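You operate a simulated robot arm through the tools that you are given. There is no shell and no other tool. Be economical: measure what you need, move in short steps, check, and stop when the job is done.

You are at the controls of a simulated two-armed robot. One attempt, no reset.

Task
Make toast at setting 1 and serve both slices on the orange plate.
Fine: the bread is in; dial first and left there, lever down, wait until it pops by itself.

The check looks at the end state, three seconds after you hand in, the way a careful person would. Anything else that was tipped, shoved, dropped, spilled or broken makes it a failure.

Robot
Two 7-joint arms with two-finger parallel grippers on one trunk, on a base that drives. Base frame: it is fixed to the floor where the robot stands at the start and does not move with it; the origin is under the middle of the robot, x ahead of it, y to its left, z up. Readings come in mm, degrees, newtons and seconds.
The left shoulder is at the start at [30, 119, 1110], the right one opposite. With the tool pointing down near the work surface each hand reaches from about 280 to 680 mm from the robot's upright axis, wherever it stands, measured 20 degrees to its own side. Places, roughly: red toaster lever [600, -100, 1000]. Payload 3.43 kg a hand.
The tool frame of a hand sits at the grasp point between the pads (the TCP): z along the fingers, y along the line on which they close. The tips reach 30 mm beyond it. The gripper opens to 94 mm. The fingers are 28 mm wide and 10 mm thick; the gripper's body (50 by 96 mm) begins 55 mm behind the TCP.
Orientation is that of the tool frame in the base frame, as a unit quaternion [x, y, z, w]. With the fingers straight down and closing along the base's y, the tool's x points along the base's -x, its y along +y and its z along -z.

Tools
- The arms move only by the tool arm_command. It takes "left_series", "right_series" or both (then of equal length, played together; a hand with none holds still); each is a list of rows, each an object of numbers (a shift or turn left out is 0, a gripper value left out holds the last): "x", "y", "z": the shift along the base's x, y, z in mm; "rx", "ry", "rz": the turn, a rotation vector about the base's x, y, z in degrees; "hand": the closure, from 0 (fully open) to 1 (shut). In form: [{"x": .., "y": .., "z": .., "rx": .., "ry": .., "rz": .., "hand": ..}, ...]. A call has 1 to 20 rows; each row shifts and turns the commanded pose from where the row before left it. A row lasts 0.2 s, in which the tool goes at most 50 mm and 8.6 degrees; a call with a longer step from one row to the next is refused whole, and so is a gripper value outside its range. Where a pose cannot be reached the arm comes as near as it can. A force on the tool above 40 N (or 10 N above the force at the start of the call, whichever is more), or a blocked arm, ends the call early, and 0.2 s more pass. Each finger travels about 72 mm/s and halts on what it meets, pressing with about 41 N; the grip force reading is that of the motor and also rises with nothing between the fingers. The clock runs only during rows and for 0.2 s after the last one: add rows that do not move to give the fingers time. The reply holds the time, the measured pose of the TCP, the force on the tool along the base axes, the opening and the grip force, in the units named above and with some noise, with the torque about the TCP (base axes, N m) and any sound that the robot's microphone picked up.
- Cameras (640 x 400 px; columns grow to the right, rows downward): "scene" is now at [36.1, -20.9, 1804.1]; the picture's right is [-0.29, -0.96, 0.00], its down [-0.82, 0.25, -0.52] and it looks along [0.50, -0.15, -0.85] (base axes); focal length 250 px, centre (320, 200). "left" rides on the left gripper at [76, -14, -102] in its tool frame; the picture's right is [0.18, 0.98, 0.00], its down [-0.75, 0.14, -0.64] and it looks along [-0.63, 0.12, 0.77] (tool axes); focal length 243 px, centre (320, 200). "right" rides on the right gripper at [76, 14, -102] in its tool frame; the picture's right is [-0.18, 0.98, 0.00], its down [-0.75, -0.14, -0.64] and it looks along [-0.63, -0.12, 0.77] (tool axes); focal length 243 px, centre (320, 200).
- capture(camera): a new picture of that camera. No time passes.
- slide_trunk(by): slides the trunk up (or, below 0, down) by that many mm; the arms and the scene camera ride with it, the base frame stays. It gives what a move gives, with no picture.
- drive_base(legs): drives the robot by 1 to 6 legs, each [ahead, turn to the left] in mm and degrees, along the robot's own axes; the way and the turn of a leg run together, so that a leg with both is an arc; at most 1500 mm and 180 degrees a leg. The arms and the cameras ride along, it lands a little off, and it stops where it bumps. It gives what a move gives.
- pan_tilt(pan, tilt): turns the head with the scene camera to pan (to the left, within 143 degrees either way) and tilt (down, from -29 to 69), counted from straight ahead of the robot. It gives what a move gives.
- point_at(camera, pixels): for up to 12 pixels [column, row] of the newest picture of that camera ("zoom" is the newest enlarged one), the place [x, y, z] in the base frame of the surface seen there, good to about 2 mm. No time passes.
- zoom(camera, box): a new picture of the part [left, top, right, bottom] of that camera's present view, enlarged. No time passes.
- close_job(): hands the job in; it is judged then, once.

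Go step by step. Measure first, check grasps and placings, and put right what went wrong. The budget is 80 turns and 78 pictures, counting those below and the enlarged ones. Unless the task says otherwise, let go and move clear before handing in, and close with one line.

The tools are called after "Request:" by a JSON object that holds its "op" and its "data". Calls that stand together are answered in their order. arm_command: Moves the arms, as the interface text tells. Its arguments: {"type":"object","properties":{"left_series":{"type":"array","items":{"type":"object","properties":{"x":{"type":"number"},"y":{"type":"number"},"z":{"type":"number"},"rx":{"type":"number"},"ry":{"type":"number"},"rz":{"type":"number"},"hand":{"type":"number"}}}},"right_series":{"type":"array","items":{"type":"object","properties":{"x":{"type":"number"},"y":{"type":"number"},"z":{"type":"number"},"rx":{"type":"number"},"ry":{"type":"number"},"rz":{"type":"number"},"hand":{"type":"number"}}}}},"required":[]} The other tools are called the same way: slide_trunk (by) slides the trunk up or down; drive_base (legs) drives the base; pan_tilt (pan, tilt) turns the head that bears the scene camera; capture (camera) takes a picture; point_at (camera, pixels) gives the place of the surface under pixels of a picture; zoom (camera, box) takes an enlarged picture of a part of a camera's view; close_job () hands the job in.

At the start:

```text
t: 0.0
left_eef_pos: [412.9, 118.1, 1259.6]
left_orientation: [-0.001, 1.0, 0.0, 0.0]
left_ft_force: [-0.2, -0.2, -0.3]
left_moment: [-0.02, -0.02, 0.01]
left_gripper_width: 94.0
left_gripper_force: 0.0
right_eef_pos: [419.6, -262.3, 1283.4]
right_orientation: [0.0, 1.0, 0.0, 0.0]
right_ft_force: [0.2, -0.9, 0.3]
right_moment: [-0.01, 0.0, -0.01]
right_gripper_width: 94.1
right_gripper_force: 0.1
trunk travel left (down, up): [-375.0, 35.0]
robot x, y, heading: [-3.2, -2.1, -0.3]
head pan, tilt: [-16.7, 58.7]
```

scene: 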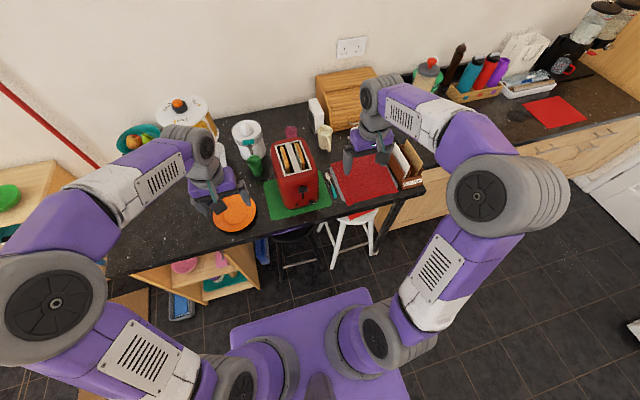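
right: 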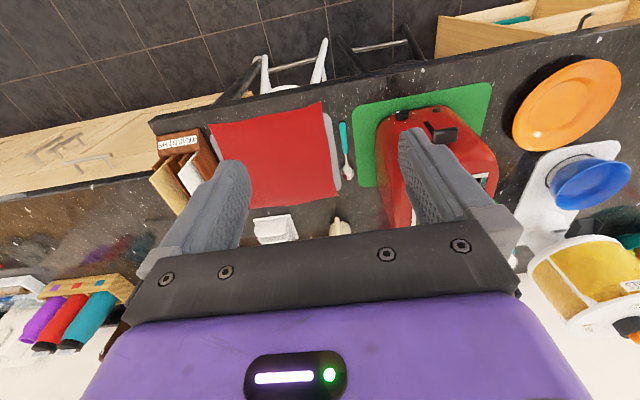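
left: 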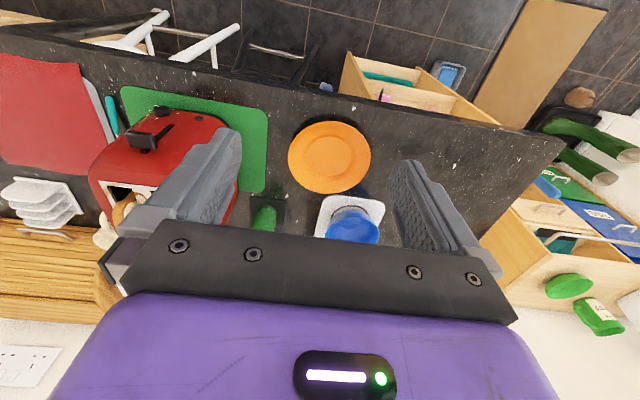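

The scene shows the red toaster near (295,172), with bread in its slots, and the orange plate at (235,213). I'll zoom in on the toaster and measure both.

Request:
{"op": "zoom", "data": {"camera": "scene", "box": [200, 110, 360, 240]}}

Request:
{"op": "point_at", "data": {"camera": "scene", "pixels": [[235, 213], [215, 213], [256, 213], [235, 231], [275, 145], [308, 140], [282, 205], [318, 195], [303, 188], [255, 165], [270, 215], [329, 205]]}}

Request:
{"op": "zoom", "data": {"camera": "left", "box": [60, 80, 260, 240]}}

Request:
{"op": "zoom", "data": {"camera": "right", "box": [340, 70, 540, 230]}}

```text
3.08 times, centred on (280, 175) of scene
```

zoom: 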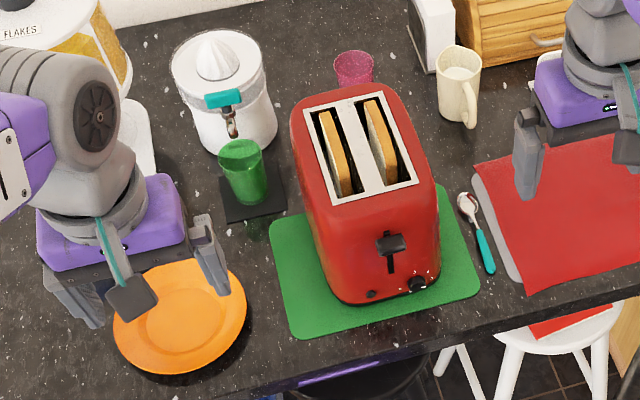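

```text
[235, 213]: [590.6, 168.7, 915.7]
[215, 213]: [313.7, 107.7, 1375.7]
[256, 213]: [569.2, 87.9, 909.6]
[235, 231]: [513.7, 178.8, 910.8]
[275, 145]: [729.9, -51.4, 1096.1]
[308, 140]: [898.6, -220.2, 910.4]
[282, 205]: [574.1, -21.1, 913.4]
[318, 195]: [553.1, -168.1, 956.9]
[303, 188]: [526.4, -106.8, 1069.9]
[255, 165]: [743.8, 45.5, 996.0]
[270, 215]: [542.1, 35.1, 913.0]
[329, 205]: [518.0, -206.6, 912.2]
```

```text
2.50 times, centred on (160, 160) of left
```

zoom: 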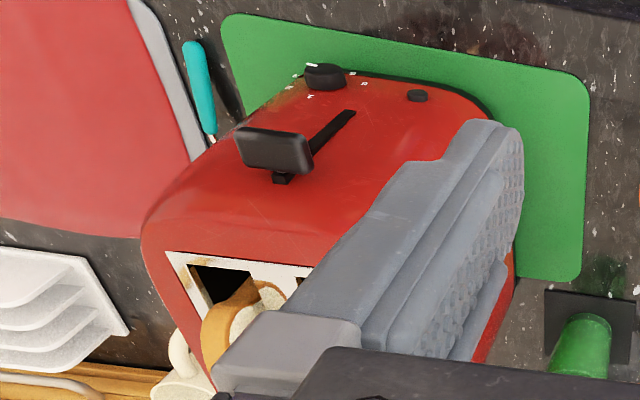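

```text
2.50 times, centred on (440, 150) of right
```

zoom: 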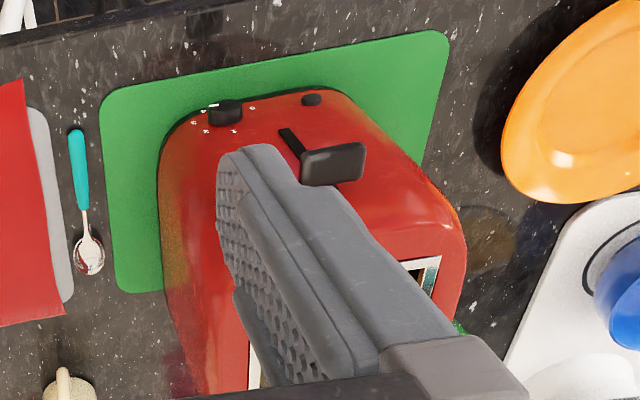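

The dial is low on the front right and the lever is above it. I need the dial's marks and pointer, the front's geometry, and the bread's position.

Request:
{"op": "zoom", "data": {"camera": "scene", "box": [280, 180, 328, 210]}}

Request:
{"op": "point_at", "data": {"camera": "zoom", "pixels": [[160, 60], [190, 60], [205, 60], [220, 180], [335, 170], [320, 215], [345, 190], [350, 215], [160, 280], [250, 240], [270, 160], [180, 170]]}}

Request:
{"op": "zoom", "data": {"camera": "scene", "box": [268, 130, 312, 165]}}

Request:
{"op": "point_at", "data": {"camera": "zoom", "pixels": [[130, 150], [190, 350], [370, 120], [440, 330], [260, 250], [150, 430], [540, 330], [330, 60]]}}

```text
13.33 times, centred on (304, 195) of scene
```

zoom: 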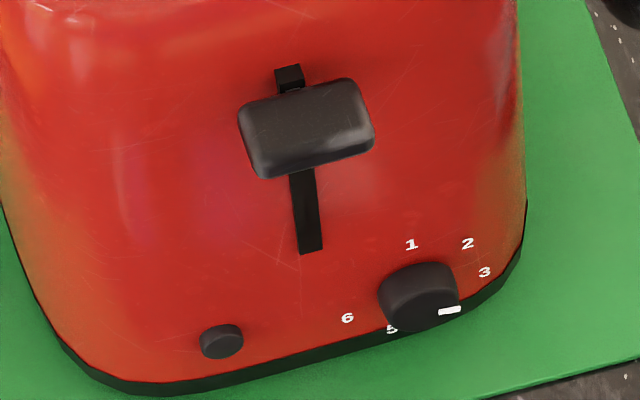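

```text
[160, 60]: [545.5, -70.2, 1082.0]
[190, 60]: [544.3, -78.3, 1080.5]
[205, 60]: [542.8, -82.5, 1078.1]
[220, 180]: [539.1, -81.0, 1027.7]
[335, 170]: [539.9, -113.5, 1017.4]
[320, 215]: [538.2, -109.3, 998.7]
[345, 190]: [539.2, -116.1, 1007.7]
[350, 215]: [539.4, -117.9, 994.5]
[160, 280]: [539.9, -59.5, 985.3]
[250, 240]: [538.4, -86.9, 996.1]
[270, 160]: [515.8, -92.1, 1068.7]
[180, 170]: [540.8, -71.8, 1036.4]
```

```text
11.43 times, centred on (290, 148) of scene
```

zoom: 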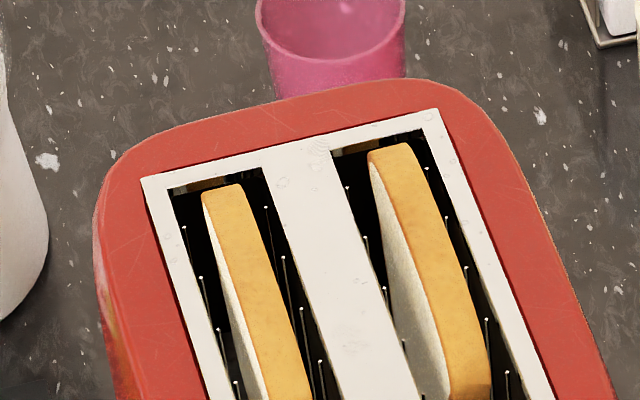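

```text
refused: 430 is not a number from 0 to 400
```

The toaster is roughly square to x, with its front face at x≈539. The dial mark at (450,310) points to about 4. I'll measure the dial, lever, labels and bread.

Request:
{"op": "point_at", "data": {"camera": "zoom", "pixels": [[220, 190], [275, 370], [400, 150], [470, 360], [290, 120], [345, 300], [520, 300], [110, 250], [560, 250], [310, 395], [430, 350], [490, 370]]}}

Request:
{"op": "zoom", "data": {"camera": "scene", "box": [296, 185, 320, 210]}}

Request:
{"op": "point_at", "data": {"camera": "zoom", "pixels": [[320, 200], [250, 280], [270, 180], [360, 210], [200, 150], [380, 150], [400, 200], [340, 300], [100, 280], [290, 250], [360, 250], [325, 190]]}}

```text
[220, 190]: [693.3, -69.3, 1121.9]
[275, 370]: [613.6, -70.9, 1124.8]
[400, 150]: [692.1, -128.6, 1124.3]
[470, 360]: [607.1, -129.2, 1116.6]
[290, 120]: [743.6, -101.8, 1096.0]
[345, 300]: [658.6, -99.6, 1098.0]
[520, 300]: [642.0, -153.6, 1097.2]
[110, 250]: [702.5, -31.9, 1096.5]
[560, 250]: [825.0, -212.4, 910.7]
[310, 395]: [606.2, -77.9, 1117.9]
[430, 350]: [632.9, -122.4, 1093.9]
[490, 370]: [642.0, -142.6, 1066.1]
```

```text
16.00 times, centred on (308, 198) of scene
```

zoom: 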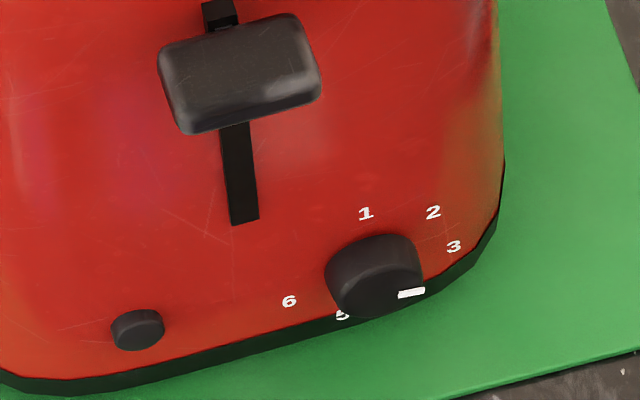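

```text
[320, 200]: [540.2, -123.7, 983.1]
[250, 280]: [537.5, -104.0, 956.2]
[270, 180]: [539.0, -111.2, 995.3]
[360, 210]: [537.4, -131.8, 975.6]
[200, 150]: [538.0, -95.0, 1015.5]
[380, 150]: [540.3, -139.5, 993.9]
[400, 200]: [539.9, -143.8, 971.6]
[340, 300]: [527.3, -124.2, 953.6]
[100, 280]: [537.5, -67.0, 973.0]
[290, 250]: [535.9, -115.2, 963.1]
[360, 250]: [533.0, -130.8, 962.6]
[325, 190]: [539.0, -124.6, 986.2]
```

Request:
{"op": "point_at", "data": {"camera": "zoom", "pixels": [[366, 213], [433, 211], [453, 246], [289, 301], [341, 315], [402, 294], [422, 291], [375, 290], [350, 275], [370, 305], [415, 270], [375, 245]]}}

Request:
{"op": "point_at", "data": {"camera": "scene", "pixels": [[234, 218], [240, 203], [240, 217], [225, 224], [250, 225], [235, 225]]}}

```text
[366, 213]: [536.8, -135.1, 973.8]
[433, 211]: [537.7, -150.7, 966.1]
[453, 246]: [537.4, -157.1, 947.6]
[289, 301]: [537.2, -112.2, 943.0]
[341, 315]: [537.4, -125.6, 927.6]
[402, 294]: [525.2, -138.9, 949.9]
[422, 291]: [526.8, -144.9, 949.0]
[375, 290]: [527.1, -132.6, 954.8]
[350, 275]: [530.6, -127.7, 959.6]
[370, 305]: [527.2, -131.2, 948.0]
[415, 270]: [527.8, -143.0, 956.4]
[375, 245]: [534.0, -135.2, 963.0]
```

```text
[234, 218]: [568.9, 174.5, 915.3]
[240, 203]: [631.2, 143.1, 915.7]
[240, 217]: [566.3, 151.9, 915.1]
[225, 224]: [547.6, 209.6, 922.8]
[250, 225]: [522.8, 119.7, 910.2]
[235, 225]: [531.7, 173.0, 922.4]
```

The labels form a ring centred near (y -134, z 950): 1 at the top, then 2, 3 and so on about 50° apart going clockwise. The mark points to 3, so the dial needs about +100° counter-clockwise as seen from the front. I'll measure the counter's front edge before planning a horizontal grip.

Request:
{"op": "capture", "data": {"camera": "scene"}}

Request:
{"op": "point_at", "data": {"camera": "scene", "pixels": [[290, 223], [295, 226], [300, 229], [320, 222], [325, 216], [260, 232], [270, 230], [350, 207], [232, 236], [340, 212]]}}

Request:
{"op": "arm_command", "data": {"right_series": [{"x": -30, "ry": -8.5}, {"x": -30, "ry": -8.5}, {"x": -10, "ry": -8.5}, {"ry": -8.5}, {"ry": -8.5}, {"ry": -8.5}, {"ry": -8.5}, {"ry": -8.5}, {"ry": -8.5}, {"ry": -8.5}, {"ry": -5, "hand": 0.45}, {}]}}

```text
68 pictures are left
```

scene: 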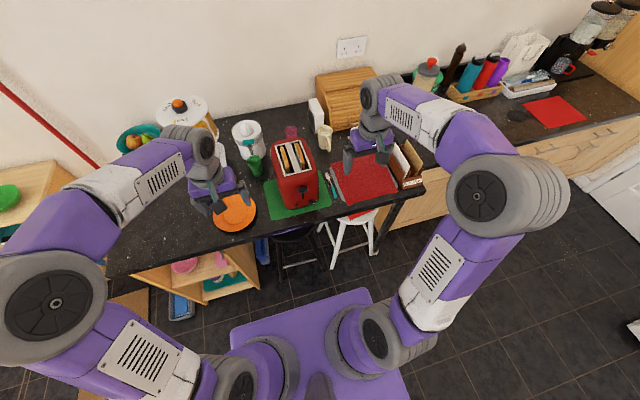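

```text
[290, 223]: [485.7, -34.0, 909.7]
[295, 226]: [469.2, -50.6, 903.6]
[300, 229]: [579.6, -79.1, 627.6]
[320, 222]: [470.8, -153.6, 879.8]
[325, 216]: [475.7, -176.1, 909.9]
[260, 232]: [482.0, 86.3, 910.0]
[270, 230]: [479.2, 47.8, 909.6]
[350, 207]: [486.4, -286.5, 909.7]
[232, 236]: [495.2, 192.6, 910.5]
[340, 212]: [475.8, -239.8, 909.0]
```

```text
t: 2.6
left_eef_pos: [412.4, 116.2, 1260.4]
left_orientation: [0.0, 1.0, 0.0, 0.001]
left_ft_force: [-0.1, 0.7, 0.6]
left_moment: [0.05, 0.01, -0.01]
left_gripper_width: 94.0
left_gripper_force: 0.0
right_eef_pos: [421.2, -313.2, 1337.2]
right_orientation: [0.0, 0.707, 0.0, 0.707]
right_ft_force: [0.0, -0.8, -0.3]
right_moment: [0.01, -0.01, -0.01]
right_gripper_width: 51.9
right_gripper_force: 0.1
right hand out of reach, approached as far as the arm can: row 6, 7, 8, 9, 10, 11
trunk travel left (down, up): [-375.0, 35.0]
robot x, y, heading: [2.9, -0.3, 0.0]
head pan, tilt: [-16.7, 58.7]
```

The counter edge is at x≈470, so the gripper body (x<450) clears it. The hand is horizontal now but folded tight, so I'll back the base off 150 mm to gain reach.

Request:
{"op": "drive_base", "data": {"legs": [[-150, 0]]}}

Request:
{"op": "arm_command", "data": {"right_series": [{}]}}

```text
t: 4.0
left_eef_pos: [264.4, 116.9, 1260.9]
left_orientation: [-0.001, 1.0, 0.0, -0.001]
left_ft_force: [0.2, 0.4, -0.1]
left_moment: [0.01, -0.06, -0.02]
left_gripper_width: 94.3
left_gripper_force: 0.1
right_eef_pos: [273.5, -313.0, 1337.2]
right_orientation: [-0.001, 0.707, 0.001, 0.707]
right_ft_force: [-0.9, 0.3, 0.2]
right_moment: [0.0, 0.0, -0.01]
right_gripper_width: 51.6
right_gripper_force: 0.0
trunk travel left (down, up): [-375.0, 35.0]
robot x, y, heading: [-148.9, -1.4, -0.1]
head pan, tilt: [-16.7, 58.7]
```

```text
t: 4.4
left_eef_pos: [266.1, 117.7, 1259.8]
left_orientation: [-0.001, 1.0, 0.0, -0.001]
left_ft_force: [0.0, 0.0, 0.3]
left_moment: [-0.03, 0.03, -0.01]
left_gripper_width: 94.4
left_gripper_force: 0.1
right_eef_pos: [274.8, -314.0, 1336.7]
right_orientation: [-0.001, 0.708, 0.001, 0.706]
right_ft_force: [-0.2, 0.0, -0.3]
right_moment: [-0.02, 0.02, -0.03]
right_gripper_width: 51.8
right_gripper_force: 0.0
trunk travel left (down, up): [-375.0, 35.0]
robot x, y, heading: [-148.1, -2.7, -0.1]
head pan, tilt: [-16.7, 58.7]
```

The commanded pose follows the measured one. I'll move to staging in front of the dial at (430,-134,950), rolled +50° about x so that a -100° turn stays centred.

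Request:
{"op": "arm_command", "data": {"right_series": [{"x": 10, "y": 12, "z": -30, "rx": 8.4}, {"x": 12, "y": 14, "z": -30, "rx": 8.4}, {"x": 12, "y": 14, "z": -30, "rx": 8.4}, {"x": 12, "y": 14, "z": -30, "rx": 8.4}, {"x": 12, "y": 14, "z": -30, "rx": 8.4}, {"x": 12, "y": 14, "z": -30, "rx": 8.0}, {"x": 12, "y": 14, "z": -30}, {"x": 12, "y": 14, "z": -30}, {"x": 12, "y": 14, "z": -30}, {"x": 12, "y": 14, "z": -30}, {"x": 12, "y": 14, "z": -30}, {"x": 12, "y": 14, "z": -30}, {"x": 12, "y": 14, "z": -27}, {}]}}

Request:
{"op": "capture", "data": {"camera": "right"}}

Request:
{"op": "capture", "data": {"camera": "scene"}}

```text
t: 7.4
left_eef_pos: [263.7, 116.5, 1260.2]
left_orientation: [0.001, 1.0, 0.0, 0.0]
left_ft_force: [0.0, 0.2, -0.1]
left_moment: [0.0, 0.03, 0.01]
left_gripper_width: 94.1
left_gripper_force: 0.0
right_eef_pos: [432.1, -137.1, 952.6]
right_orientation: [0.298, 0.641, 0.299, 0.641]
right_ft_force: [0.0, 0.2, 0.7]
right_moment: [-0.03, 0.01, -0.01]
right_gripper_width: 51.5
right_gripper_force: 0.1
right hand out of reach, approached as far as the arm can: row 1
trunk travel left (down, up): [-375.0, 35.0]
robot x, y, heading: [-150.5, -1.6, -0.4]
head pan, tilt: [-16.7, 58.7]
```

```text
67 pictures are left
```

right: 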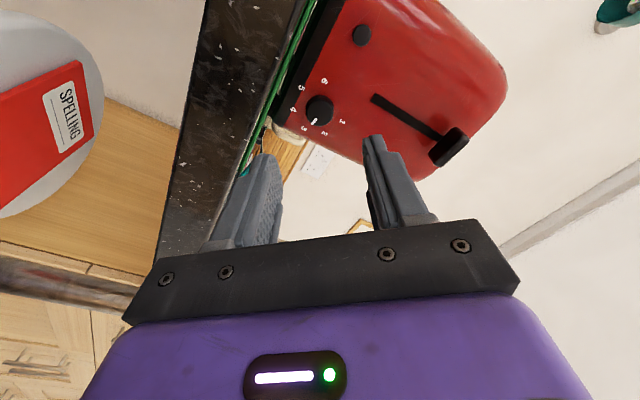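

```text
66 pictures are left
```

scene: 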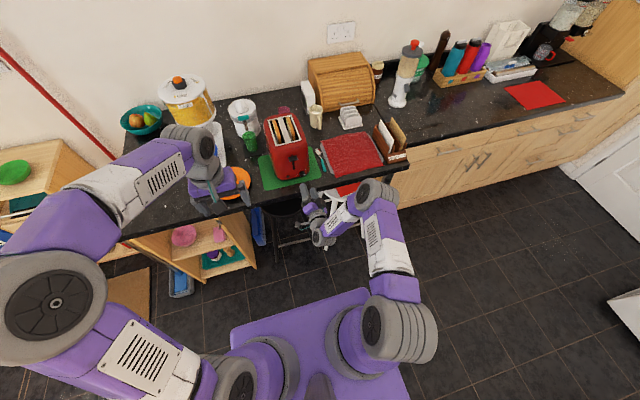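

The hand camera sees the dial at (318,108). I'll zoom in and measure it.

Request:
{"op": "zoom", "data": {"camera": "right", "box": [280, 70, 360, 145]}}

Request:
{"op": "point_at", "data": {"camera": "zoom", "pixels": [[315, 180], [270, 280], [300, 220], [360, 90], [180, 140], [105, 210], [195, 315], [350, 340], [490, 275], [260, 190], [350, 190], [400, 200]]}}

```text
5.33 times, centred on (320, 108) of right
```

zoom: 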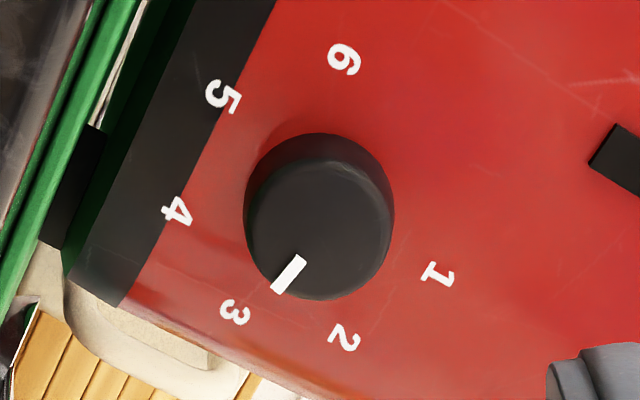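

```text
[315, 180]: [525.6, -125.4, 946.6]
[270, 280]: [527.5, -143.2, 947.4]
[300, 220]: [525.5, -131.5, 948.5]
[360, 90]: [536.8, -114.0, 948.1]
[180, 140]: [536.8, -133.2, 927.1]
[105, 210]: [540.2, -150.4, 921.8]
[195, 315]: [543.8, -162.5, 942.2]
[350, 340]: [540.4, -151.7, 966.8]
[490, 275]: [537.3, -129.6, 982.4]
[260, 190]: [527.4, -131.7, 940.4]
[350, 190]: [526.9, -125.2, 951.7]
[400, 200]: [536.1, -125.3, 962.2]
```

Request:
{"op": "point_at", "data": {"camera": "zoom", "pixels": [[319, 229], [255, 230], [384, 230], [320, 165], [320, 293], [302, 258], [276, 290], [438, 273], [345, 337], [235, 312], [178, 212], [345, 58]]}}

```text
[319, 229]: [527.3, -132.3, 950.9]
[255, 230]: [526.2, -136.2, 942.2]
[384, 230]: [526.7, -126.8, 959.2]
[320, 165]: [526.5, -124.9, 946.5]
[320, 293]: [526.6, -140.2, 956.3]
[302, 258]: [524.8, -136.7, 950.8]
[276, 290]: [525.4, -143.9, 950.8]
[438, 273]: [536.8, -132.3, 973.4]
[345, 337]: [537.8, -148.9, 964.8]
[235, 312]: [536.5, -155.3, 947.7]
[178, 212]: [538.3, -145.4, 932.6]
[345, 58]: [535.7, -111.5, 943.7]
```

The dial centre is (−132.4, 951), its face is at x≈526, and the mark points at 3. I'll close the opening to 36 mm and advance so the tips reach x≈535.

Request:
{"op": "arm_command", "data": {"right_series": [{"hand": 0.617, "y": 4.7, "z": -1.6}, {}, {"x": 15}, {"x": 15}, {"x": 15}, {"x": 15}, {"x": 13}, {}]}}

Request:
{"op": "capture", "data": {"camera": "right"}}

```text
t: 9.2
left_eef_pos: [264.4, 116.1, 1260.2]
left_orientation: [0.0, 1.0, -0.001, 0.0]
left_ft_force: [0.6, -1.1, 0.0]
left_moment: [0.03, 0.01, -0.01]
left_gripper_width: 93.9
left_gripper_force: 0.2
right_eef_pos: [506.2, -132.1, 950.2]
right_orientation: [0.297, 0.641, 0.3, 0.641]
right_ft_force: [0.4, 0.4, -0.2]
right_moment: [-0.01, -0.01, -0.01]
right_gripper_width: 36.0
right_gripper_force: 0.0
trunk travel left (down, up): [-375.0, 35.0]
robot x, y, heading: [-147.3, 3.0, 0.0]
head pan, tilt: [-16.7, 58.7]
```

```text
64 pictures are left
```

right: 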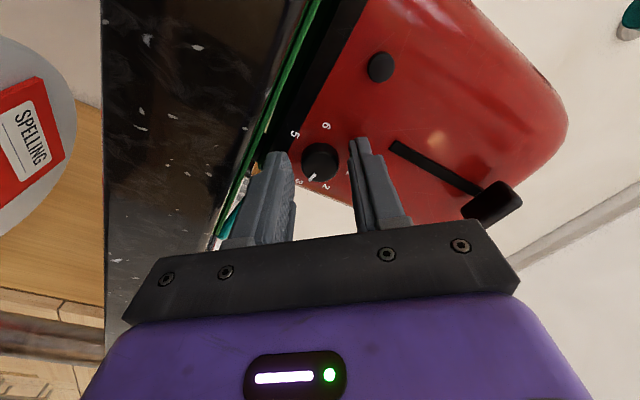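

The knob at (320,162) sits between the fingertips. Closing now.

Request:
{"op": "arm_command", "data": {"right_series": [{"hand": 0.8}, {"hand": 0.8}]}}

```text
t: 9.8
left_eef_pos: [264.9, 116.8, 1259.9]
left_orientation: [0.0, 1.0, -0.001, 0.0]
left_ft_force: [0.4, -0.5, -0.5]
left_moment: [0.0, 0.0, 0.0]
left_gripper_width: 94.0
left_gripper_force: 0.0
right_eef_pos: [505.0, -132.0, 950.0]
right_orientation: [0.298, 0.641, 0.299, 0.641]
right_ft_force: [0.2, -1.2, 0.1]
right_moment: [0.01, 0.02, -0.01]
right_gripper_width: 22.8
right_gripper_force: 41.0
trunk travel left (down, up): [-375.0, 35.0]
robot x, y, heading: [-146.8, -1.0, -0.1]
head pan, tilt: [-16.7, 58.7]
```

The knob is gripped (22.8 mm, 41 N, no side force). I'll turn it -90° about x in small rows and watch the torque.

Request:
{"op": "arm_command", "data": {"right_series": [{"rx": -8}, {"rx": -8}, {"rx": -8}, {"rx": -8}, {"rx": -8}, {"rx": -8}, {"rx": -8}, {"rx": -8}, {"rx": -8}, {"rx": -8}, {"rx": -8}]}}

Request:
{"op": "zoom", "data": {"camera": "right", "box": [220, 60, 420, 220]}}

```text
t: 12.2
left_eef_pos: [265.2, 117.6, 1260.9]
left_orientation: [0.0, 1.0, 0.0, 0.001]
left_ft_force: [0.1, -0.2, -0.7]
left_moment: [-0.03, -0.03, -0.02]
left_gripper_width: 94.2
left_gripper_force: 0.1
right_eef_pos: [505.8, -131.3, 949.7]
right_orientation: [-0.231, 0.669, -0.23, 0.668]
right_ft_force: [-4.1, -1.0, 0.3]
right_moment: [0.04, -0.43, 0.58]
right_gripper_width: 22.8
right_gripper_force: 40.9
trunk travel left (down, up): [-375.0, 35.0]
robot x, y, heading: [-149.1, -0.7, 0.1]
head pan, tilt: [-16.7, 58.7]
```

```text
2.50 times, centred on (320, 140) of right
```

zoom: 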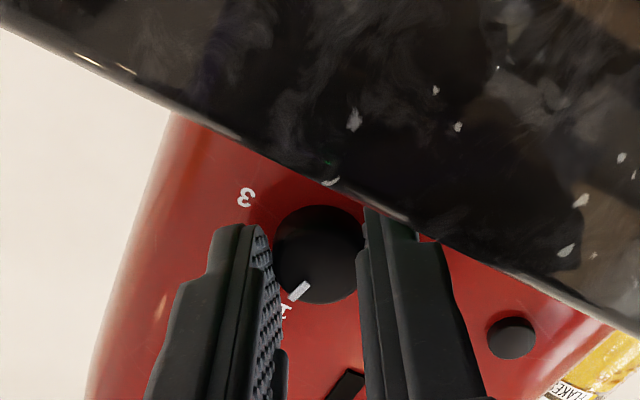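

The mark is now near the 1 label. I'll release, back off and check it.

Request:
{"op": "arm_command", "data": {"right_series": [{"hand": 0.617}, {"hand": 0.617}, {"x": -15}, {"x": -20}, {"x": -20}, {"x": -20}, {}]}}

Request:
{"op": "zoom", "data": {"camera": "right", "box": [270, 70, 370, 145]}}

```text
t: 13.8
left_eef_pos: [264.6, 116.9, 1260.1]
left_orientation: [0.0, 1.0, 0.001, 0.0]
left_ft_force: [-0.6, 0.3, -0.1]
left_moment: [0.0, -0.02, 0.0]
left_gripper_width: 94.3
left_gripper_force: 0.0
right_eef_pos: [431.3, -132.2, 950.2]
right_orientation: [-0.23, 0.669, -0.23, 0.668]
right_ft_force: [-0.3, -0.4, 1.0]
right_moment: [0.02, 0.01, -0.02]
right_gripper_width: 35.9
right_gripper_force: 0.1
trunk travel left (down, up): [-375.0, 35.0]
robot x, y, heading: [-147.2, -0.1, 0.0]
head pan, tilt: [-16.7, 58.7]
```

```text
5.33 times, centred on (320, 108) of right
```

zoom: 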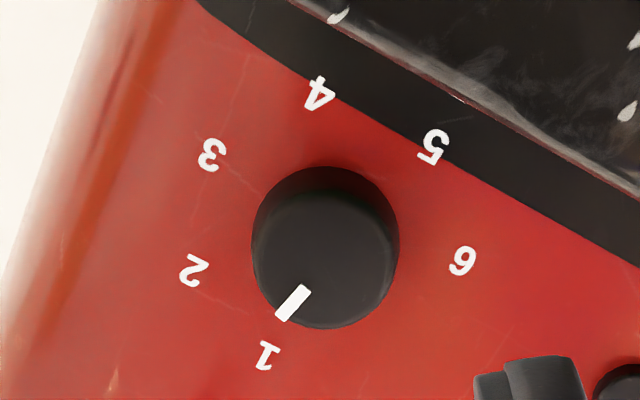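

The mark looks slightly short of 1. I'll measure it in 3D.

Request:
{"op": "point_at", "data": {"camera": "zoom", "pixels": [[304, 289], [285, 314], [294, 302], [267, 355], [194, 270], [211, 155], [318, 93], [434, 147], [462, 261], [260, 255], [390, 258], [325, 318]]}}

```text
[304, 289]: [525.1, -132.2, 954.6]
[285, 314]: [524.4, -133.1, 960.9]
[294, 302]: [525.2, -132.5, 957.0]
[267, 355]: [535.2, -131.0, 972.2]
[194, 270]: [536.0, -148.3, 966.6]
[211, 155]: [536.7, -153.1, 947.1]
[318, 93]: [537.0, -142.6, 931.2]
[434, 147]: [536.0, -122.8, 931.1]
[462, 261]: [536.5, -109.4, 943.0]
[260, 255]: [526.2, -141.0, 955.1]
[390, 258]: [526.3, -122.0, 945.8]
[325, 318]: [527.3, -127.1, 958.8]
```

The mark is at about 82–84° and label 1 at about 91°. I'll regrip and turn another 8°.

Request:
{"op": "arm_command", "data": {"right_series": [{"x": 20}, {"x": 20}, {"x": 20}, {"x": 14, "y": 0.3, "z": 0.3}, {}, {"hand": 0.8}, {"hand": 0.8}, {"rx": -4}, {"rx": -4}, {}, {"hand": 0.617}, {"hand": 0.617}, {"x": -15}, {"x": -20}, {"x": -20}, {"x": -20}, {}]}}

Request:
{"op": "zoom", "data": {"camera": "right", "box": [270, 70, 370, 145]}}

Request:
{"op": "point_at", "data": {"camera": "zoom", "pixels": [[304, 289], [285, 314]]}}

```text
t: 17.4
left_eef_pos: [265.7, 116.5, 1260.8]
left_orientation: [0.001, 1.0, 0.0, 0.0]
left_ft_force: [-0.3, -0.1, -0.1]
left_moment: [-0.02, 0.03, 0.0]
left_gripper_width: 93.9
left_gripper_force: 0.1
right_eef_pos: [428.7, -131.7, 949.2]
right_orientation: [-0.277, 0.652, -0.275, 0.65]
right_ft_force: [-0.3, -0.2, 0.2]
right_moment: [0.0, -0.01, -0.02]
right_gripper_width: 36.1
right_gripper_force: 0.1
trunk travel left (down, up): [-375.0, 35.0]
robot x, y, heading: [-151.3, -0.2, -0.2]
head pan, tilt: [-16.7, 58.7]
```

```text
5.33 times, centred on (320, 108) of right
```

zoom: 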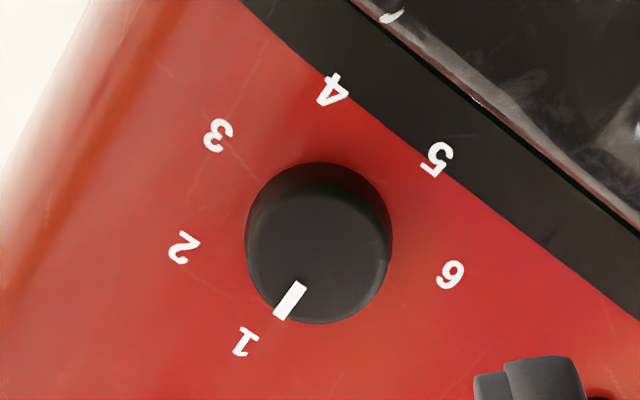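

```text
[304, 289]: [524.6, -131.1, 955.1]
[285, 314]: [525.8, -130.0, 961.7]
```

The mark now lines up with 1. Next is the lever: I'll raise the hand, level its roll, close the fingers, and measure the lever.

Request:
{"op": "arm_command", "data": {"right_series": [{"z": 30, "y": 7, "rx": 8, "hand": 1}, {"z": 30, "y": 7, "rx": 8}, {"z": 30, "y": 7, "rx": 8}, {"z": 30, "y": 7, "rx": 8}, {"z": 30, "y": 7, "rx": 8}, {"z": 25, "y": 5, "rx": 6}, {}]}}

Request:
{"op": "capture", "data": {"camera": "right"}}

Request:
{"op": "zoom", "data": {"camera": "scene", "box": [260, 140, 324, 180]}}

```text
t: 19.0
left_eef_pos: [264.4, 118.0, 1260.8]
left_orientation: [0.0, 1.0, 0.0, 0.0]
left_ft_force: [0.7, 0.4, -0.5]
left_moment: [0.01, -0.02, 0.06]
left_gripper_width: 94.1
left_gripper_force: 0.1
right_eef_pos: [430.2, -91.8, 1124.9]
right_orientation: [0.0, 0.708, 0.001, 0.707]
right_ft_force: [-0.1, 0.0, 0.0]
right_moment: [-0.04, -0.01, -0.01]
right_gripper_width: 0.0
right_gripper_force: 33.6
trunk travel left (down, up): [-375.0, 35.0]
robot x, y, heading: [-148.7, -1.4, 0.1]
head pan, tilt: [-16.7, 58.7]
```

```text
60 pictures are left
```

right: 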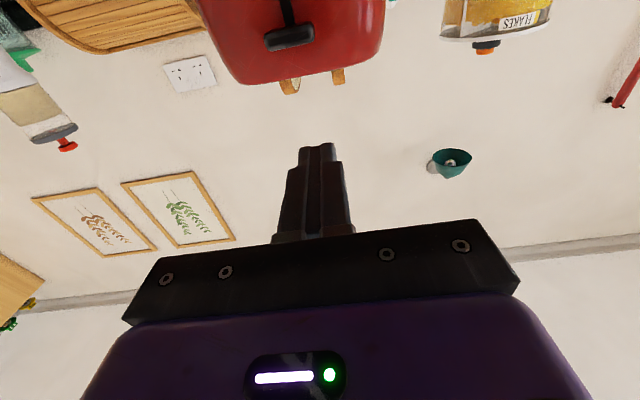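

```text
10.00 times, centred on (292, 160) of scene
```

zoom: 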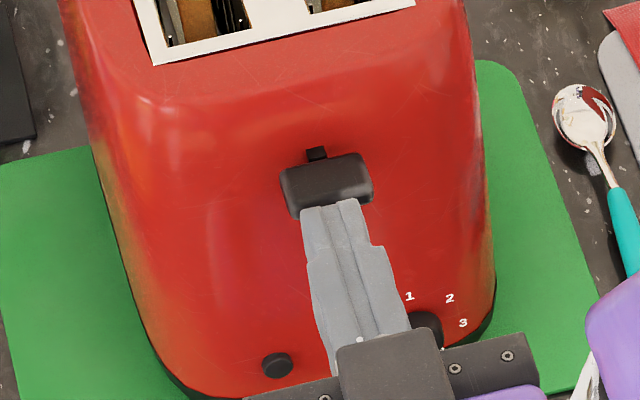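

Request:
{"op": "point_at", "data": {"camera": "zoom", "pixels": [[317, 155], [290, 175], [325, 172], [362, 162], [292, 200], [365, 185], [310, 190], [345, 210], [330, 60]]}}

Request:
{"op": "point_at", "data": {"camera": "right", "pixels": [[290, 40], [268, 40], [310, 32], [290, 26], [288, 8], [290, 47]]}}

```text
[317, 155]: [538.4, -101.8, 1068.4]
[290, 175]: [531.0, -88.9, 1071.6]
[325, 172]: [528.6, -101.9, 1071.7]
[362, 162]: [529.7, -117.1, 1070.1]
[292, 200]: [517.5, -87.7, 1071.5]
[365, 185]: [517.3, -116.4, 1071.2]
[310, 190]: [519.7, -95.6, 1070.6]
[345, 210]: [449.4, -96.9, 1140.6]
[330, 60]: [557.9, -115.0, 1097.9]
```

```text
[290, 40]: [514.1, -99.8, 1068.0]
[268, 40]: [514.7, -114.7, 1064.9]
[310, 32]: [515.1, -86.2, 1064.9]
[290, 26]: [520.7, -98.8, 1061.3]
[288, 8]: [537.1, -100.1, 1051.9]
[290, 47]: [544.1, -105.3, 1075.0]
```

The lever top is at z 1071, x 514–531, y≈-101, and its slot ends near z 995. I'll put the closed fingers above it and press down gradually.

Request:
{"op": "arm_command", "data": {"right_series": [{"x": 25, "y": -3}, {"x": 25, "y": -3}, {"x": 20, "y": -3}, {"z": -15}, {"z": -10}, {"z": -8}, {"z": -8}, {"z": -8}, {"z": -8}, {"z": -8}, {"z": -8}, {"z": -8}, {"z": -6}]}}

Request:
{"op": "zoom", "data": {"camera": "scene", "box": [260, 130, 324, 180]}}

```text
t: 21.8
left_eef_pos: [265.3, 117.4, 1260.7]
left_orientation: [0.0, 1.0, 0.0, 0.0]
left_ft_force: [-0.5, 0.6, 0.1]
left_moment: [-0.02, 0.03, -0.02]
left_gripper_width: 93.9
left_gripper_force: 0.2
right_eef_pos: [499.4, -100.7, 1040.0]
right_orientation: [0.0, 0.707, 0.0, 0.707]
right_ft_force: [-0.6, -0.1, 0.5]
right_moment: [-0.01, -0.03, 0.03]
right_gripper_width: 0.0
right_gripper_force: 33.4
trunk travel left (down, up): [-375.0, 35.0]
robot x, y, heading: [-147.6, 1.1, 0.0]
head pan, tilt: [-16.7, 58.7]
```

```text
8.00 times, centred on (292, 155) of scene
```

zoom: 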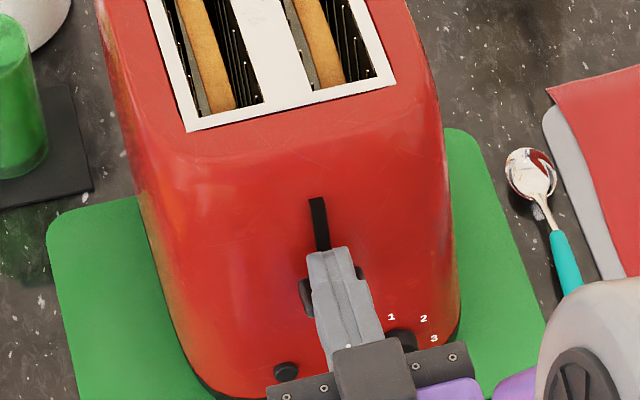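

The lever went down easily and the bread is lowering. I'll keep pressing until it latches or stops.

Request:
{"op": "arm_command", "data": {"right_series": [{"z": -5}, {"z": -5}, {"z": -5}, {"z": -5}, {"z": -4}, {"z": -4}, {"z": -4}, {"z": -4}]}}

Request:
{"op": "zoom", "data": {"camera": "scene", "box": [260, 130, 324, 180]}}

```text
t: 23.6
left_eef_pos: [259.7, 117.1, 1262.6]
left_orientation: [0.0, 1.0, 0.001, 0.002]
left_ft_force: [-0.8, -0.5, 0.2]
left_moment: [0.03, 0.0, -0.04]
left_gripper_width: 94.0
left_gripper_force: 0.1
right_eef_pos: [499.3, -100.7, 1011.2]
right_orientation: [0.001, 0.7, 0.0, 0.715]
right_ft_force: [-7.2, -1.9, 34.1]
right_moment: [-0.04, -0.35, 0.26]
right_gripper_width: 0.0
right_gripper_force: 33.0
trunk travel left (down, up): [-375.0, 35.0]
robot x, y, heading: [-148.4, -4.8, -0.0]
head pan, tilt: [-16.7, 58.7]
```

```text
8.00 times, centred on (292, 155) of scene
```

zoom: 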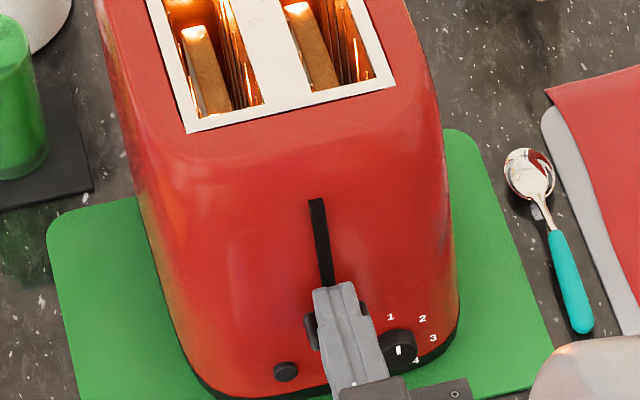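

The elements are glowing, so it's latched (34 N at the stop). I'll ease up, back off, and look again while it toasts.

Request:
{"op": "arm_command", "data": {"right_series": [{"z": 6}, {"z": 6}, {"x": -25}, {"x": -25}, {"x": -25}, {}]}}

Request:
{"op": "zoom", "data": {"camera": "scene", "box": [260, 130, 324, 180]}}

```text
t: 25.0
left_eef_pos: [264.7, 118.4, 1260.8]
left_orientation: [0.0, 1.0, 0.0, 0.0]
left_ft_force: [-0.6, 0.3, -0.3]
left_moment: [0.0, 0.02, -0.03]
left_gripper_width: 94.3
left_gripper_force: 0.0
right_eef_pos: [423.5, -101.1, 1012.9]
right_orientation: [-0.001, 0.708, 0.001, 0.706]
right_ft_force: [-0.2, 0.3, -0.9]
right_moment: [0.0, 0.01, 0.05]
right_gripper_width: 0.3
right_gripper_force: 32.8
trunk travel left (down, up): [-375.0, 35.0]
robot x, y, heading: [-151.3, 1.5, 0.0]
head pan, tilt: [-16.7, 58.7]
```

```text
8.00 times, centred on (292, 155) of scene
```

zoom: 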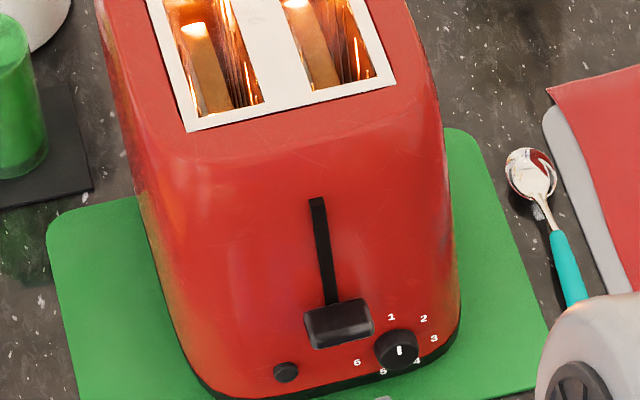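

It's latched with the dial at 1. While it toasts, I'll retract the right arm to stay clear, and check the base's clearance to the stool and counter.

Request:
{"op": "arm_command", "data": {"right_series": [{"x": -20, "y": -20, "z": 20}, {"x": -20, "y": -20, "z": 20}, {"x": -20, "y": -20, "z": 20}, {"x": -20, "y": -20, "z": 20}, {"x": -20, "y": -20, "z": 20}, {"x": -20, "y": -20, "z": 20}, {"x": -20, "y": -20, "z": 20}, {"x": -20, "y": -20, "z": 20}, {"y": -20, "z": 20}, {"y": -20, "z": 20}]}}

Request:
{"op": "capture", "data": {"camera": "scene"}}

Request:
{"op": "point_at", "data": {"camera": "scene", "pixels": [[350, 190], [340, 200], [355, 215], [270, 245], [300, 235], [230, 330], [370, 290], [300, 308], [150, 255], [245, 260], [325, 250], [180, 290]]}}

```text
t: 27.2
left_eef_pos: [263.1, 117.1, 1260.7]
left_orientation: [0.0, 1.0, 0.0, 0.0]
left_ft_force: [-0.7, 0.7, -1.0]
left_moment: [-0.02, -0.01, 0.01]
left_gripper_width: 94.0
left_gripper_force: 0.0
right_eef_pos: [290.2, -313.6, 1200.8]
right_orientation: [0.0, 0.708, 0.0, 0.707]
right_ft_force: [0.2, 0.6, 0.4]
right_moment: [0.02, 0.02, 0.0]
right_gripper_width: 0.1
right_gripper_force: 32.6
right hand out of reach, approached as far as the arm can: row 7, 8
trunk travel left (down, up): [-375.0, 35.0]
robot x, y, heading: [-146.7, 1.0, -0.1]
head pan, tilt: [-16.7, 58.7]
```

```text
55 pictures are left
```

scene: 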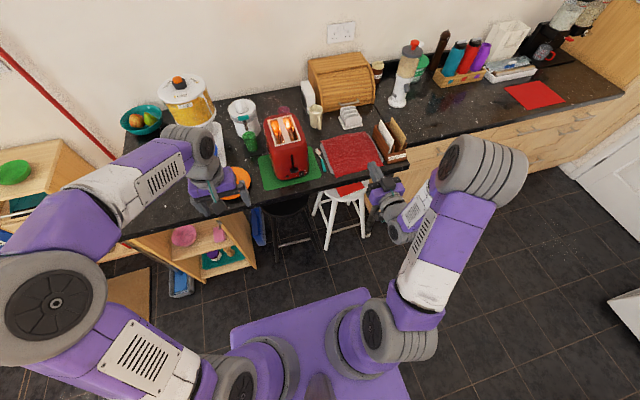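

```text
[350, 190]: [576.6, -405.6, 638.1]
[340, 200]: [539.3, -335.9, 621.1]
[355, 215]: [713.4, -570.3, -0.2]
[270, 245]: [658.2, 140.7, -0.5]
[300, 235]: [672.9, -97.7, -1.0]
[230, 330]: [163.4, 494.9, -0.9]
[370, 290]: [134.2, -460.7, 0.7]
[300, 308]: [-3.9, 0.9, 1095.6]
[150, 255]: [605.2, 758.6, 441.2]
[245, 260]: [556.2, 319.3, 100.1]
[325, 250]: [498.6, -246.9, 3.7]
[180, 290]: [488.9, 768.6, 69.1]
```

The floor ahead is clear: the nearest stool foot is at x≈499. I'll drive forward 210 mm and turn right 30°, so the left arm reaches both the slots and the plate.

Request:
{"op": "drive_base", "data": {"legs": [[210, 0], [0, -30]]}}

Request:
{"op": "capture", "data": {"camera": "scene"}}

```text
t: 30.3
left_eef_pos: [478.3, -102.7, 1260.6]
left_orientation: [0.257, 0.967, 0.0, 0.0]
left_ft_force: [0.2, -0.3, 0.2]
left_moment: [0.04, -0.02, -0.03]
left_gripper_width: 93.8
left_gripper_force: 0.1
right_eef_pos: [286.7, -489.8, 1201.2]
right_orientation: [0.182, 0.684, -0.181, 0.683]
right_ft_force: [0.2, 0.0, -0.2]
right_moment: [0.0, 0.0, 0.01]
right_gripper_width: 0.0
right_gripper_force: 32.9
trunk travel left (down, up): [-375.0, 35.0]
robot x, y, heading: [63.0, -1.9, -29.8]
head pan, tilt: [-16.7, 58.7]
heard: pop
```

```text
54 pictures are left
```

scene: 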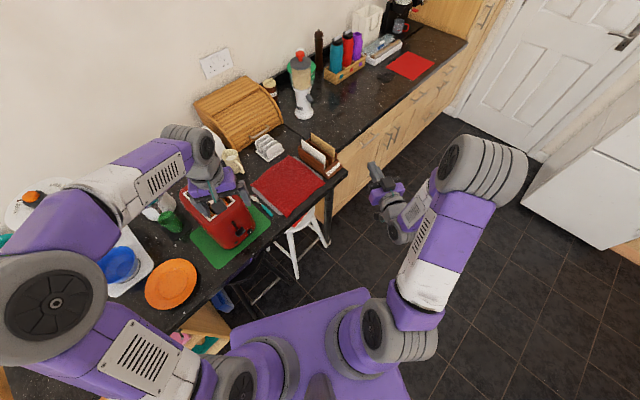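

I heard the pop. I'll square up the left hand above the toaster, raise the trunk, and aim the head at the toaster.

Request:
{"op": "slide_trunk", "data": {"by": 35}}

Request:
{"op": "arm_command", "data": {"left_series": [{"rz": 7.5, "x": 5, "y": 8}, {"rz": 7.5, "x": 10, "y": 8}, {"rz": 7.5, "x": 10, "y": 8}, {"rz": 7.5, "x": 10, "y": 8}, {}]}}

Request:
{"op": "pan_tilt", "data": {"pan": 20, "tilt": 52}}

Request:
{"op": "capture", "data": {"camera": "scene"}}

Request:
{"op": "capture", "data": {"camera": "left"}}

```text
t: 31.1
left_eef_pos: [477.7, -103.4, 1296.5]
left_orientation: [0.257, 0.966, 0.0, 0.001]
left_ft_force: [0.0, 0.3, -0.2]
left_moment: [0.02, 0.0, 0.02]
left_gripper_width: 94.0
left_gripper_force: 0.0
right_eef_pos: [287.0, -489.5, 1235.8]
right_orientation: [0.181, 0.684, -0.18, 0.683]
right_ft_force: [0.7, -1.0, -0.2]
right_moment: [-0.02, 0.03, -0.01]
right_gripper_width: 0.0
right_gripper_force: 32.9
trunk travel left (down, up): [-410.0, 0.0]
robot x, y, heading: [64.2, 1.7, -29.9]
head pan, tilt: [-16.7, 58.7]
```

```text
t: 32.3
left_eef_pos: [512.3, -70.8, 1296.1]
left_orientation: [-0.003, 1.0, 0.0, 0.0]
left_ft_force: [0.0, -0.3, 0.3]
left_moment: [0.01, 0.01, -0.01]
left_gripper_width: 94.0
left_gripper_force: 0.0
right_eef_pos: [287.3, -490.6, 1236.7]
right_orientation: [0.181, 0.684, -0.181, 0.683]
right_ft_force: [-0.4, -0.6, -0.1]
right_moment: [0.0, -0.03, -0.02]
right_gripper_width: 0.0
right_gripper_force: 32.4
trunk travel left (down, up): [-410.0, 0.0]
robot x, y, heading: [59.9, 0.2, -29.7]
head pan, tilt: [-16.7, 58.7]
```

```text
t: 33.3
left_eef_pos: [513.2, -71.3, 1295.8]
left_orientation: [-0.003, 1.0, 0.0, 0.0]
left_ft_force: [0.1, 0.0, -0.3]
left_moment: [-0.02, 0.0, -0.01]
left_gripper_width: 94.1
left_gripper_force: 0.0
right_eef_pos: [287.6, -490.2, 1236.8]
right_orientation: [0.181, 0.684, -0.18, 0.683]
right_ft_force: [-0.7, -1.0, 0.0]
right_moment: [-0.02, 0.04, -0.02]
right_gripper_width: 0.0
right_gripper_force: 33.0
trunk travel left (down, up): [-410.0, 0.0]
robot x, y, heading: [59.0, 1.4, -30.0]
head pan, tilt: [20.0, 52.0]
```

```text
53 pictures are left
```

scene: 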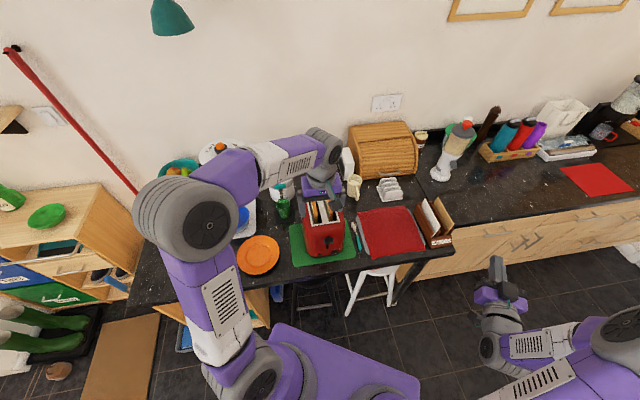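

```text
52 pictures are left
```

left: 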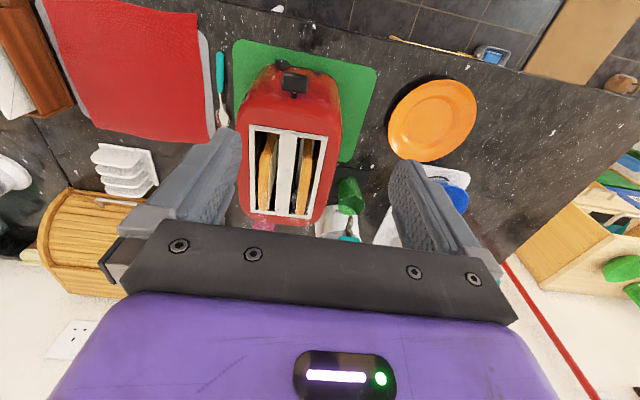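

Both slices have popped up. I'll zoom the left camera in on them and measure.

Request:
{"op": "zoom", "data": {"camera": "left", "box": [235, 110, 345, 225]}}

Request:
{"op": "zoom", "data": {"camera": "scene", "box": [285, 190, 365, 240]}}

```text
3.48 times, centred on (290, 168) of left
```

zoom: 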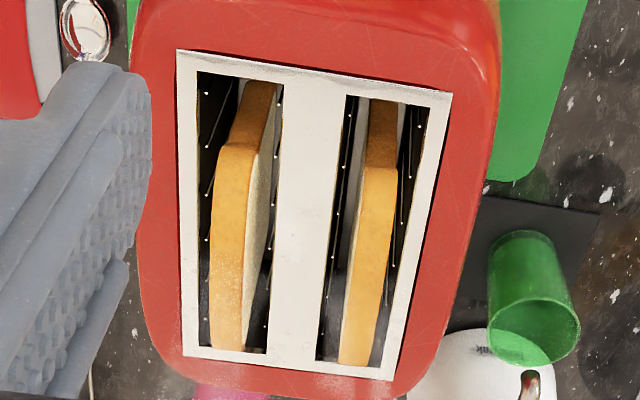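

```text
8.00 times, centred on (325, 215) of scene
```

zoom: 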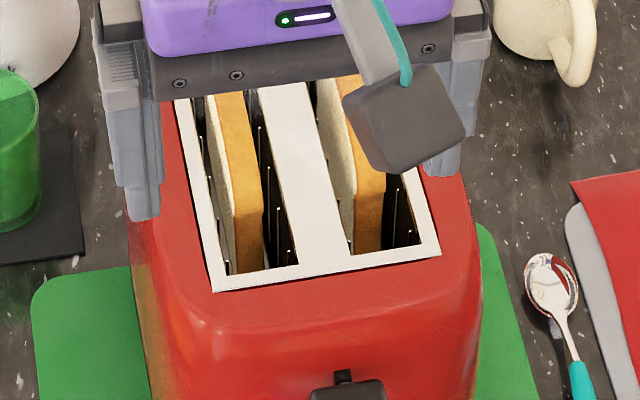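

Request:
{"op": "zoom", "data": {"camera": "left", "box": [235, 110, 345, 225]}}

Request:
{"op": "point_at", "data": {"camera": "zoom", "pixels": [[237, 160], [228, 250], [228, 340], [258, 155], [245, 250], [218, 250], [378, 180], [370, 260], [357, 350], [390, 175], [364, 180], [306, 200]]}}

Request:
{"op": "point_at", "data": {"camera": "left", "pixels": [[256, 130], [301, 140], [432, 84], [432, 160], [390, 122], [476, 118], [432, 121], [405, 92], [462, 150]]}}

```text
3.48 times, centred on (290, 168) of left
```

zoom: 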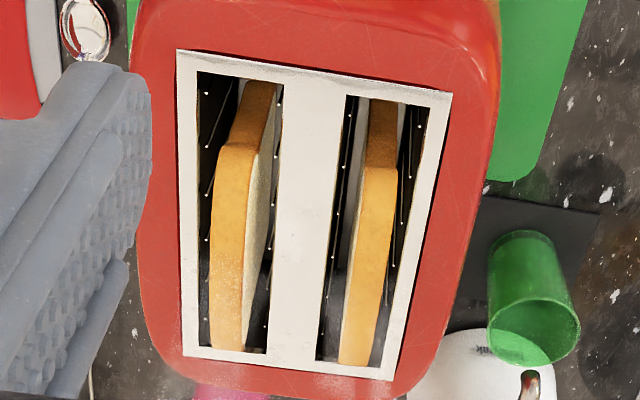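

```text
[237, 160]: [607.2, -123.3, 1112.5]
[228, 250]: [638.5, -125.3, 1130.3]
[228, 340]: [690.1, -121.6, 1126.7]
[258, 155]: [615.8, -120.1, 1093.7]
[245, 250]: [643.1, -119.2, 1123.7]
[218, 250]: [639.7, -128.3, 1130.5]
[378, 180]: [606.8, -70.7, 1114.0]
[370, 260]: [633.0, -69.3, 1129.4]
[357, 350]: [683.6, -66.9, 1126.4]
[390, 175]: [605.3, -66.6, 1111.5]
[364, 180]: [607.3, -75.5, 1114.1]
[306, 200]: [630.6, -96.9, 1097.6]
```

```text
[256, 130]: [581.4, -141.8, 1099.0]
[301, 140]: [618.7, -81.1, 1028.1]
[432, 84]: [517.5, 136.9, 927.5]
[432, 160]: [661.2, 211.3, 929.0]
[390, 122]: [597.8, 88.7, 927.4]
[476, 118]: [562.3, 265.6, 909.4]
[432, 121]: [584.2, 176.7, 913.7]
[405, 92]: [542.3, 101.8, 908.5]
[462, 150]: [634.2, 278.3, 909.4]
```

Slice A has y≈-69.5 and slice B y≈-124. Both span x≈602–695 with their tops at z≈1130. The plate centre is about (592,170) with its rim at z 927. I'll move above slice A with a 40 mm opening.

Request:
{"op": "arm_command", "data": {"left_series": [{"x": 30, "y": 0.5, "z": -10, "hand": 0.57}, {"x": 30, "y": 0.5, "z": -20}, {"x": 30, "z": -20}, {"x": 30, "z": -20}, {"x": 15, "z": -20}, {}]}}

Request:
{"op": "capture", "data": {"camera": "left"}}

```text
t: 34.7
left_eef_pos: [647.5, -70.5, 1204.9]
left_orientation: [-0.003, 1.0, 0.0, 0.001]
left_ft_force: [-0.8, -0.1, 0.1]
left_moment: [-0.01, 0.02, 0.0]
left_gripper_width: 40.4
left_gripper_force: 0.0
right_eef_pos: [288.6, -489.8, 1236.0]
right_orientation: [0.181, 0.684, -0.181, 0.684]
right_ft_force: [-0.4, 0.1, 0.1]
right_moment: [-0.01, -0.01, 0.02]
right_gripper_width: 0.2
right_gripper_force: 32.8
trunk travel left (down, up): [-410.0, 0.0]
robot x, y, heading: [59.7, -0.7, -29.7]
head pan, tilt: [20.0, 52.0]
```

```text
48 pictures are left
```

left: 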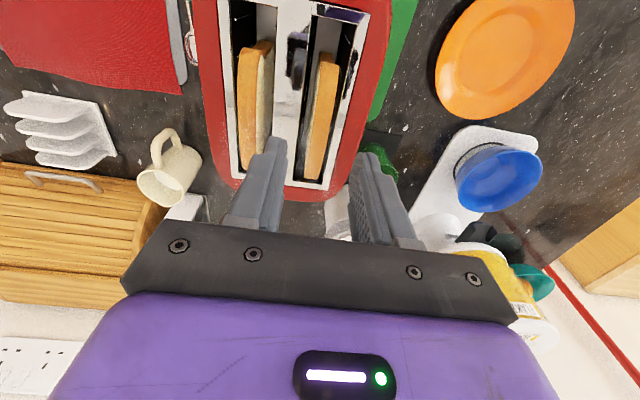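

Reach is fine and the fingers straddle slice A. I'll descend 70 mm, then close.

Request:
{"op": "arm_command", "data": {"left_series": [{"z": -20, "x": 1, "y": 1}, {"z": -20}, {"z": -15}, {"z": -10}, {"z": -5}, {}, {"hand": 0.95}, {"hand": 0.95}, {"hand": 0.95}]}}

Request:
{"op": "zoom", "data": {"camera": "scene", "box": [270, 170, 370, 240]}}

```text
t: 36.7
left_eef_pos: [647.8, -68.7, 1134.7]
left_orientation: [-0.003, 1.0, 0.0, 0.0]
left_ft_force: [0.4, 0.3, 0.1]
left_moment: [-0.03, 0.0, 0.04]
left_gripper_width: 11.5
left_gripper_force: 41.1
right_eef_pos: [286.9, -490.0, 1235.5]
right_orientation: [0.181, 0.684, -0.181, 0.683]
right_ft_force: [-0.2, 0.1, -1.0]
right_moment: [0.0, -0.03, 0.01]
right_gripper_width: 0.0
right_gripper_force: 32.8
trunk travel left (down, up): [-410.0, 0.0]
robot x, y, heading: [58.0, -0.1, -29.7]
head pan, tilt: [20.0, 52.0]
```

```text
5.71 times, centred on (320, 205) of scene
```

zoom: 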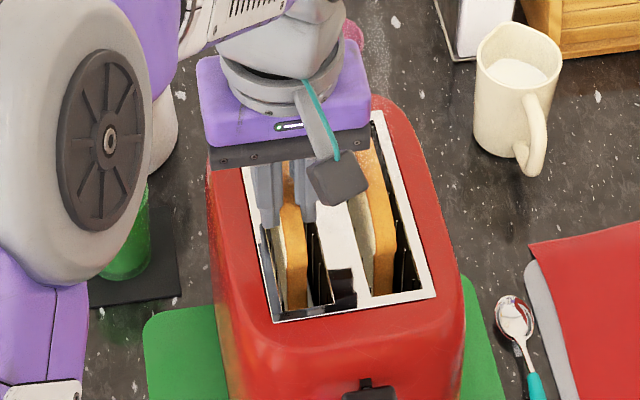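

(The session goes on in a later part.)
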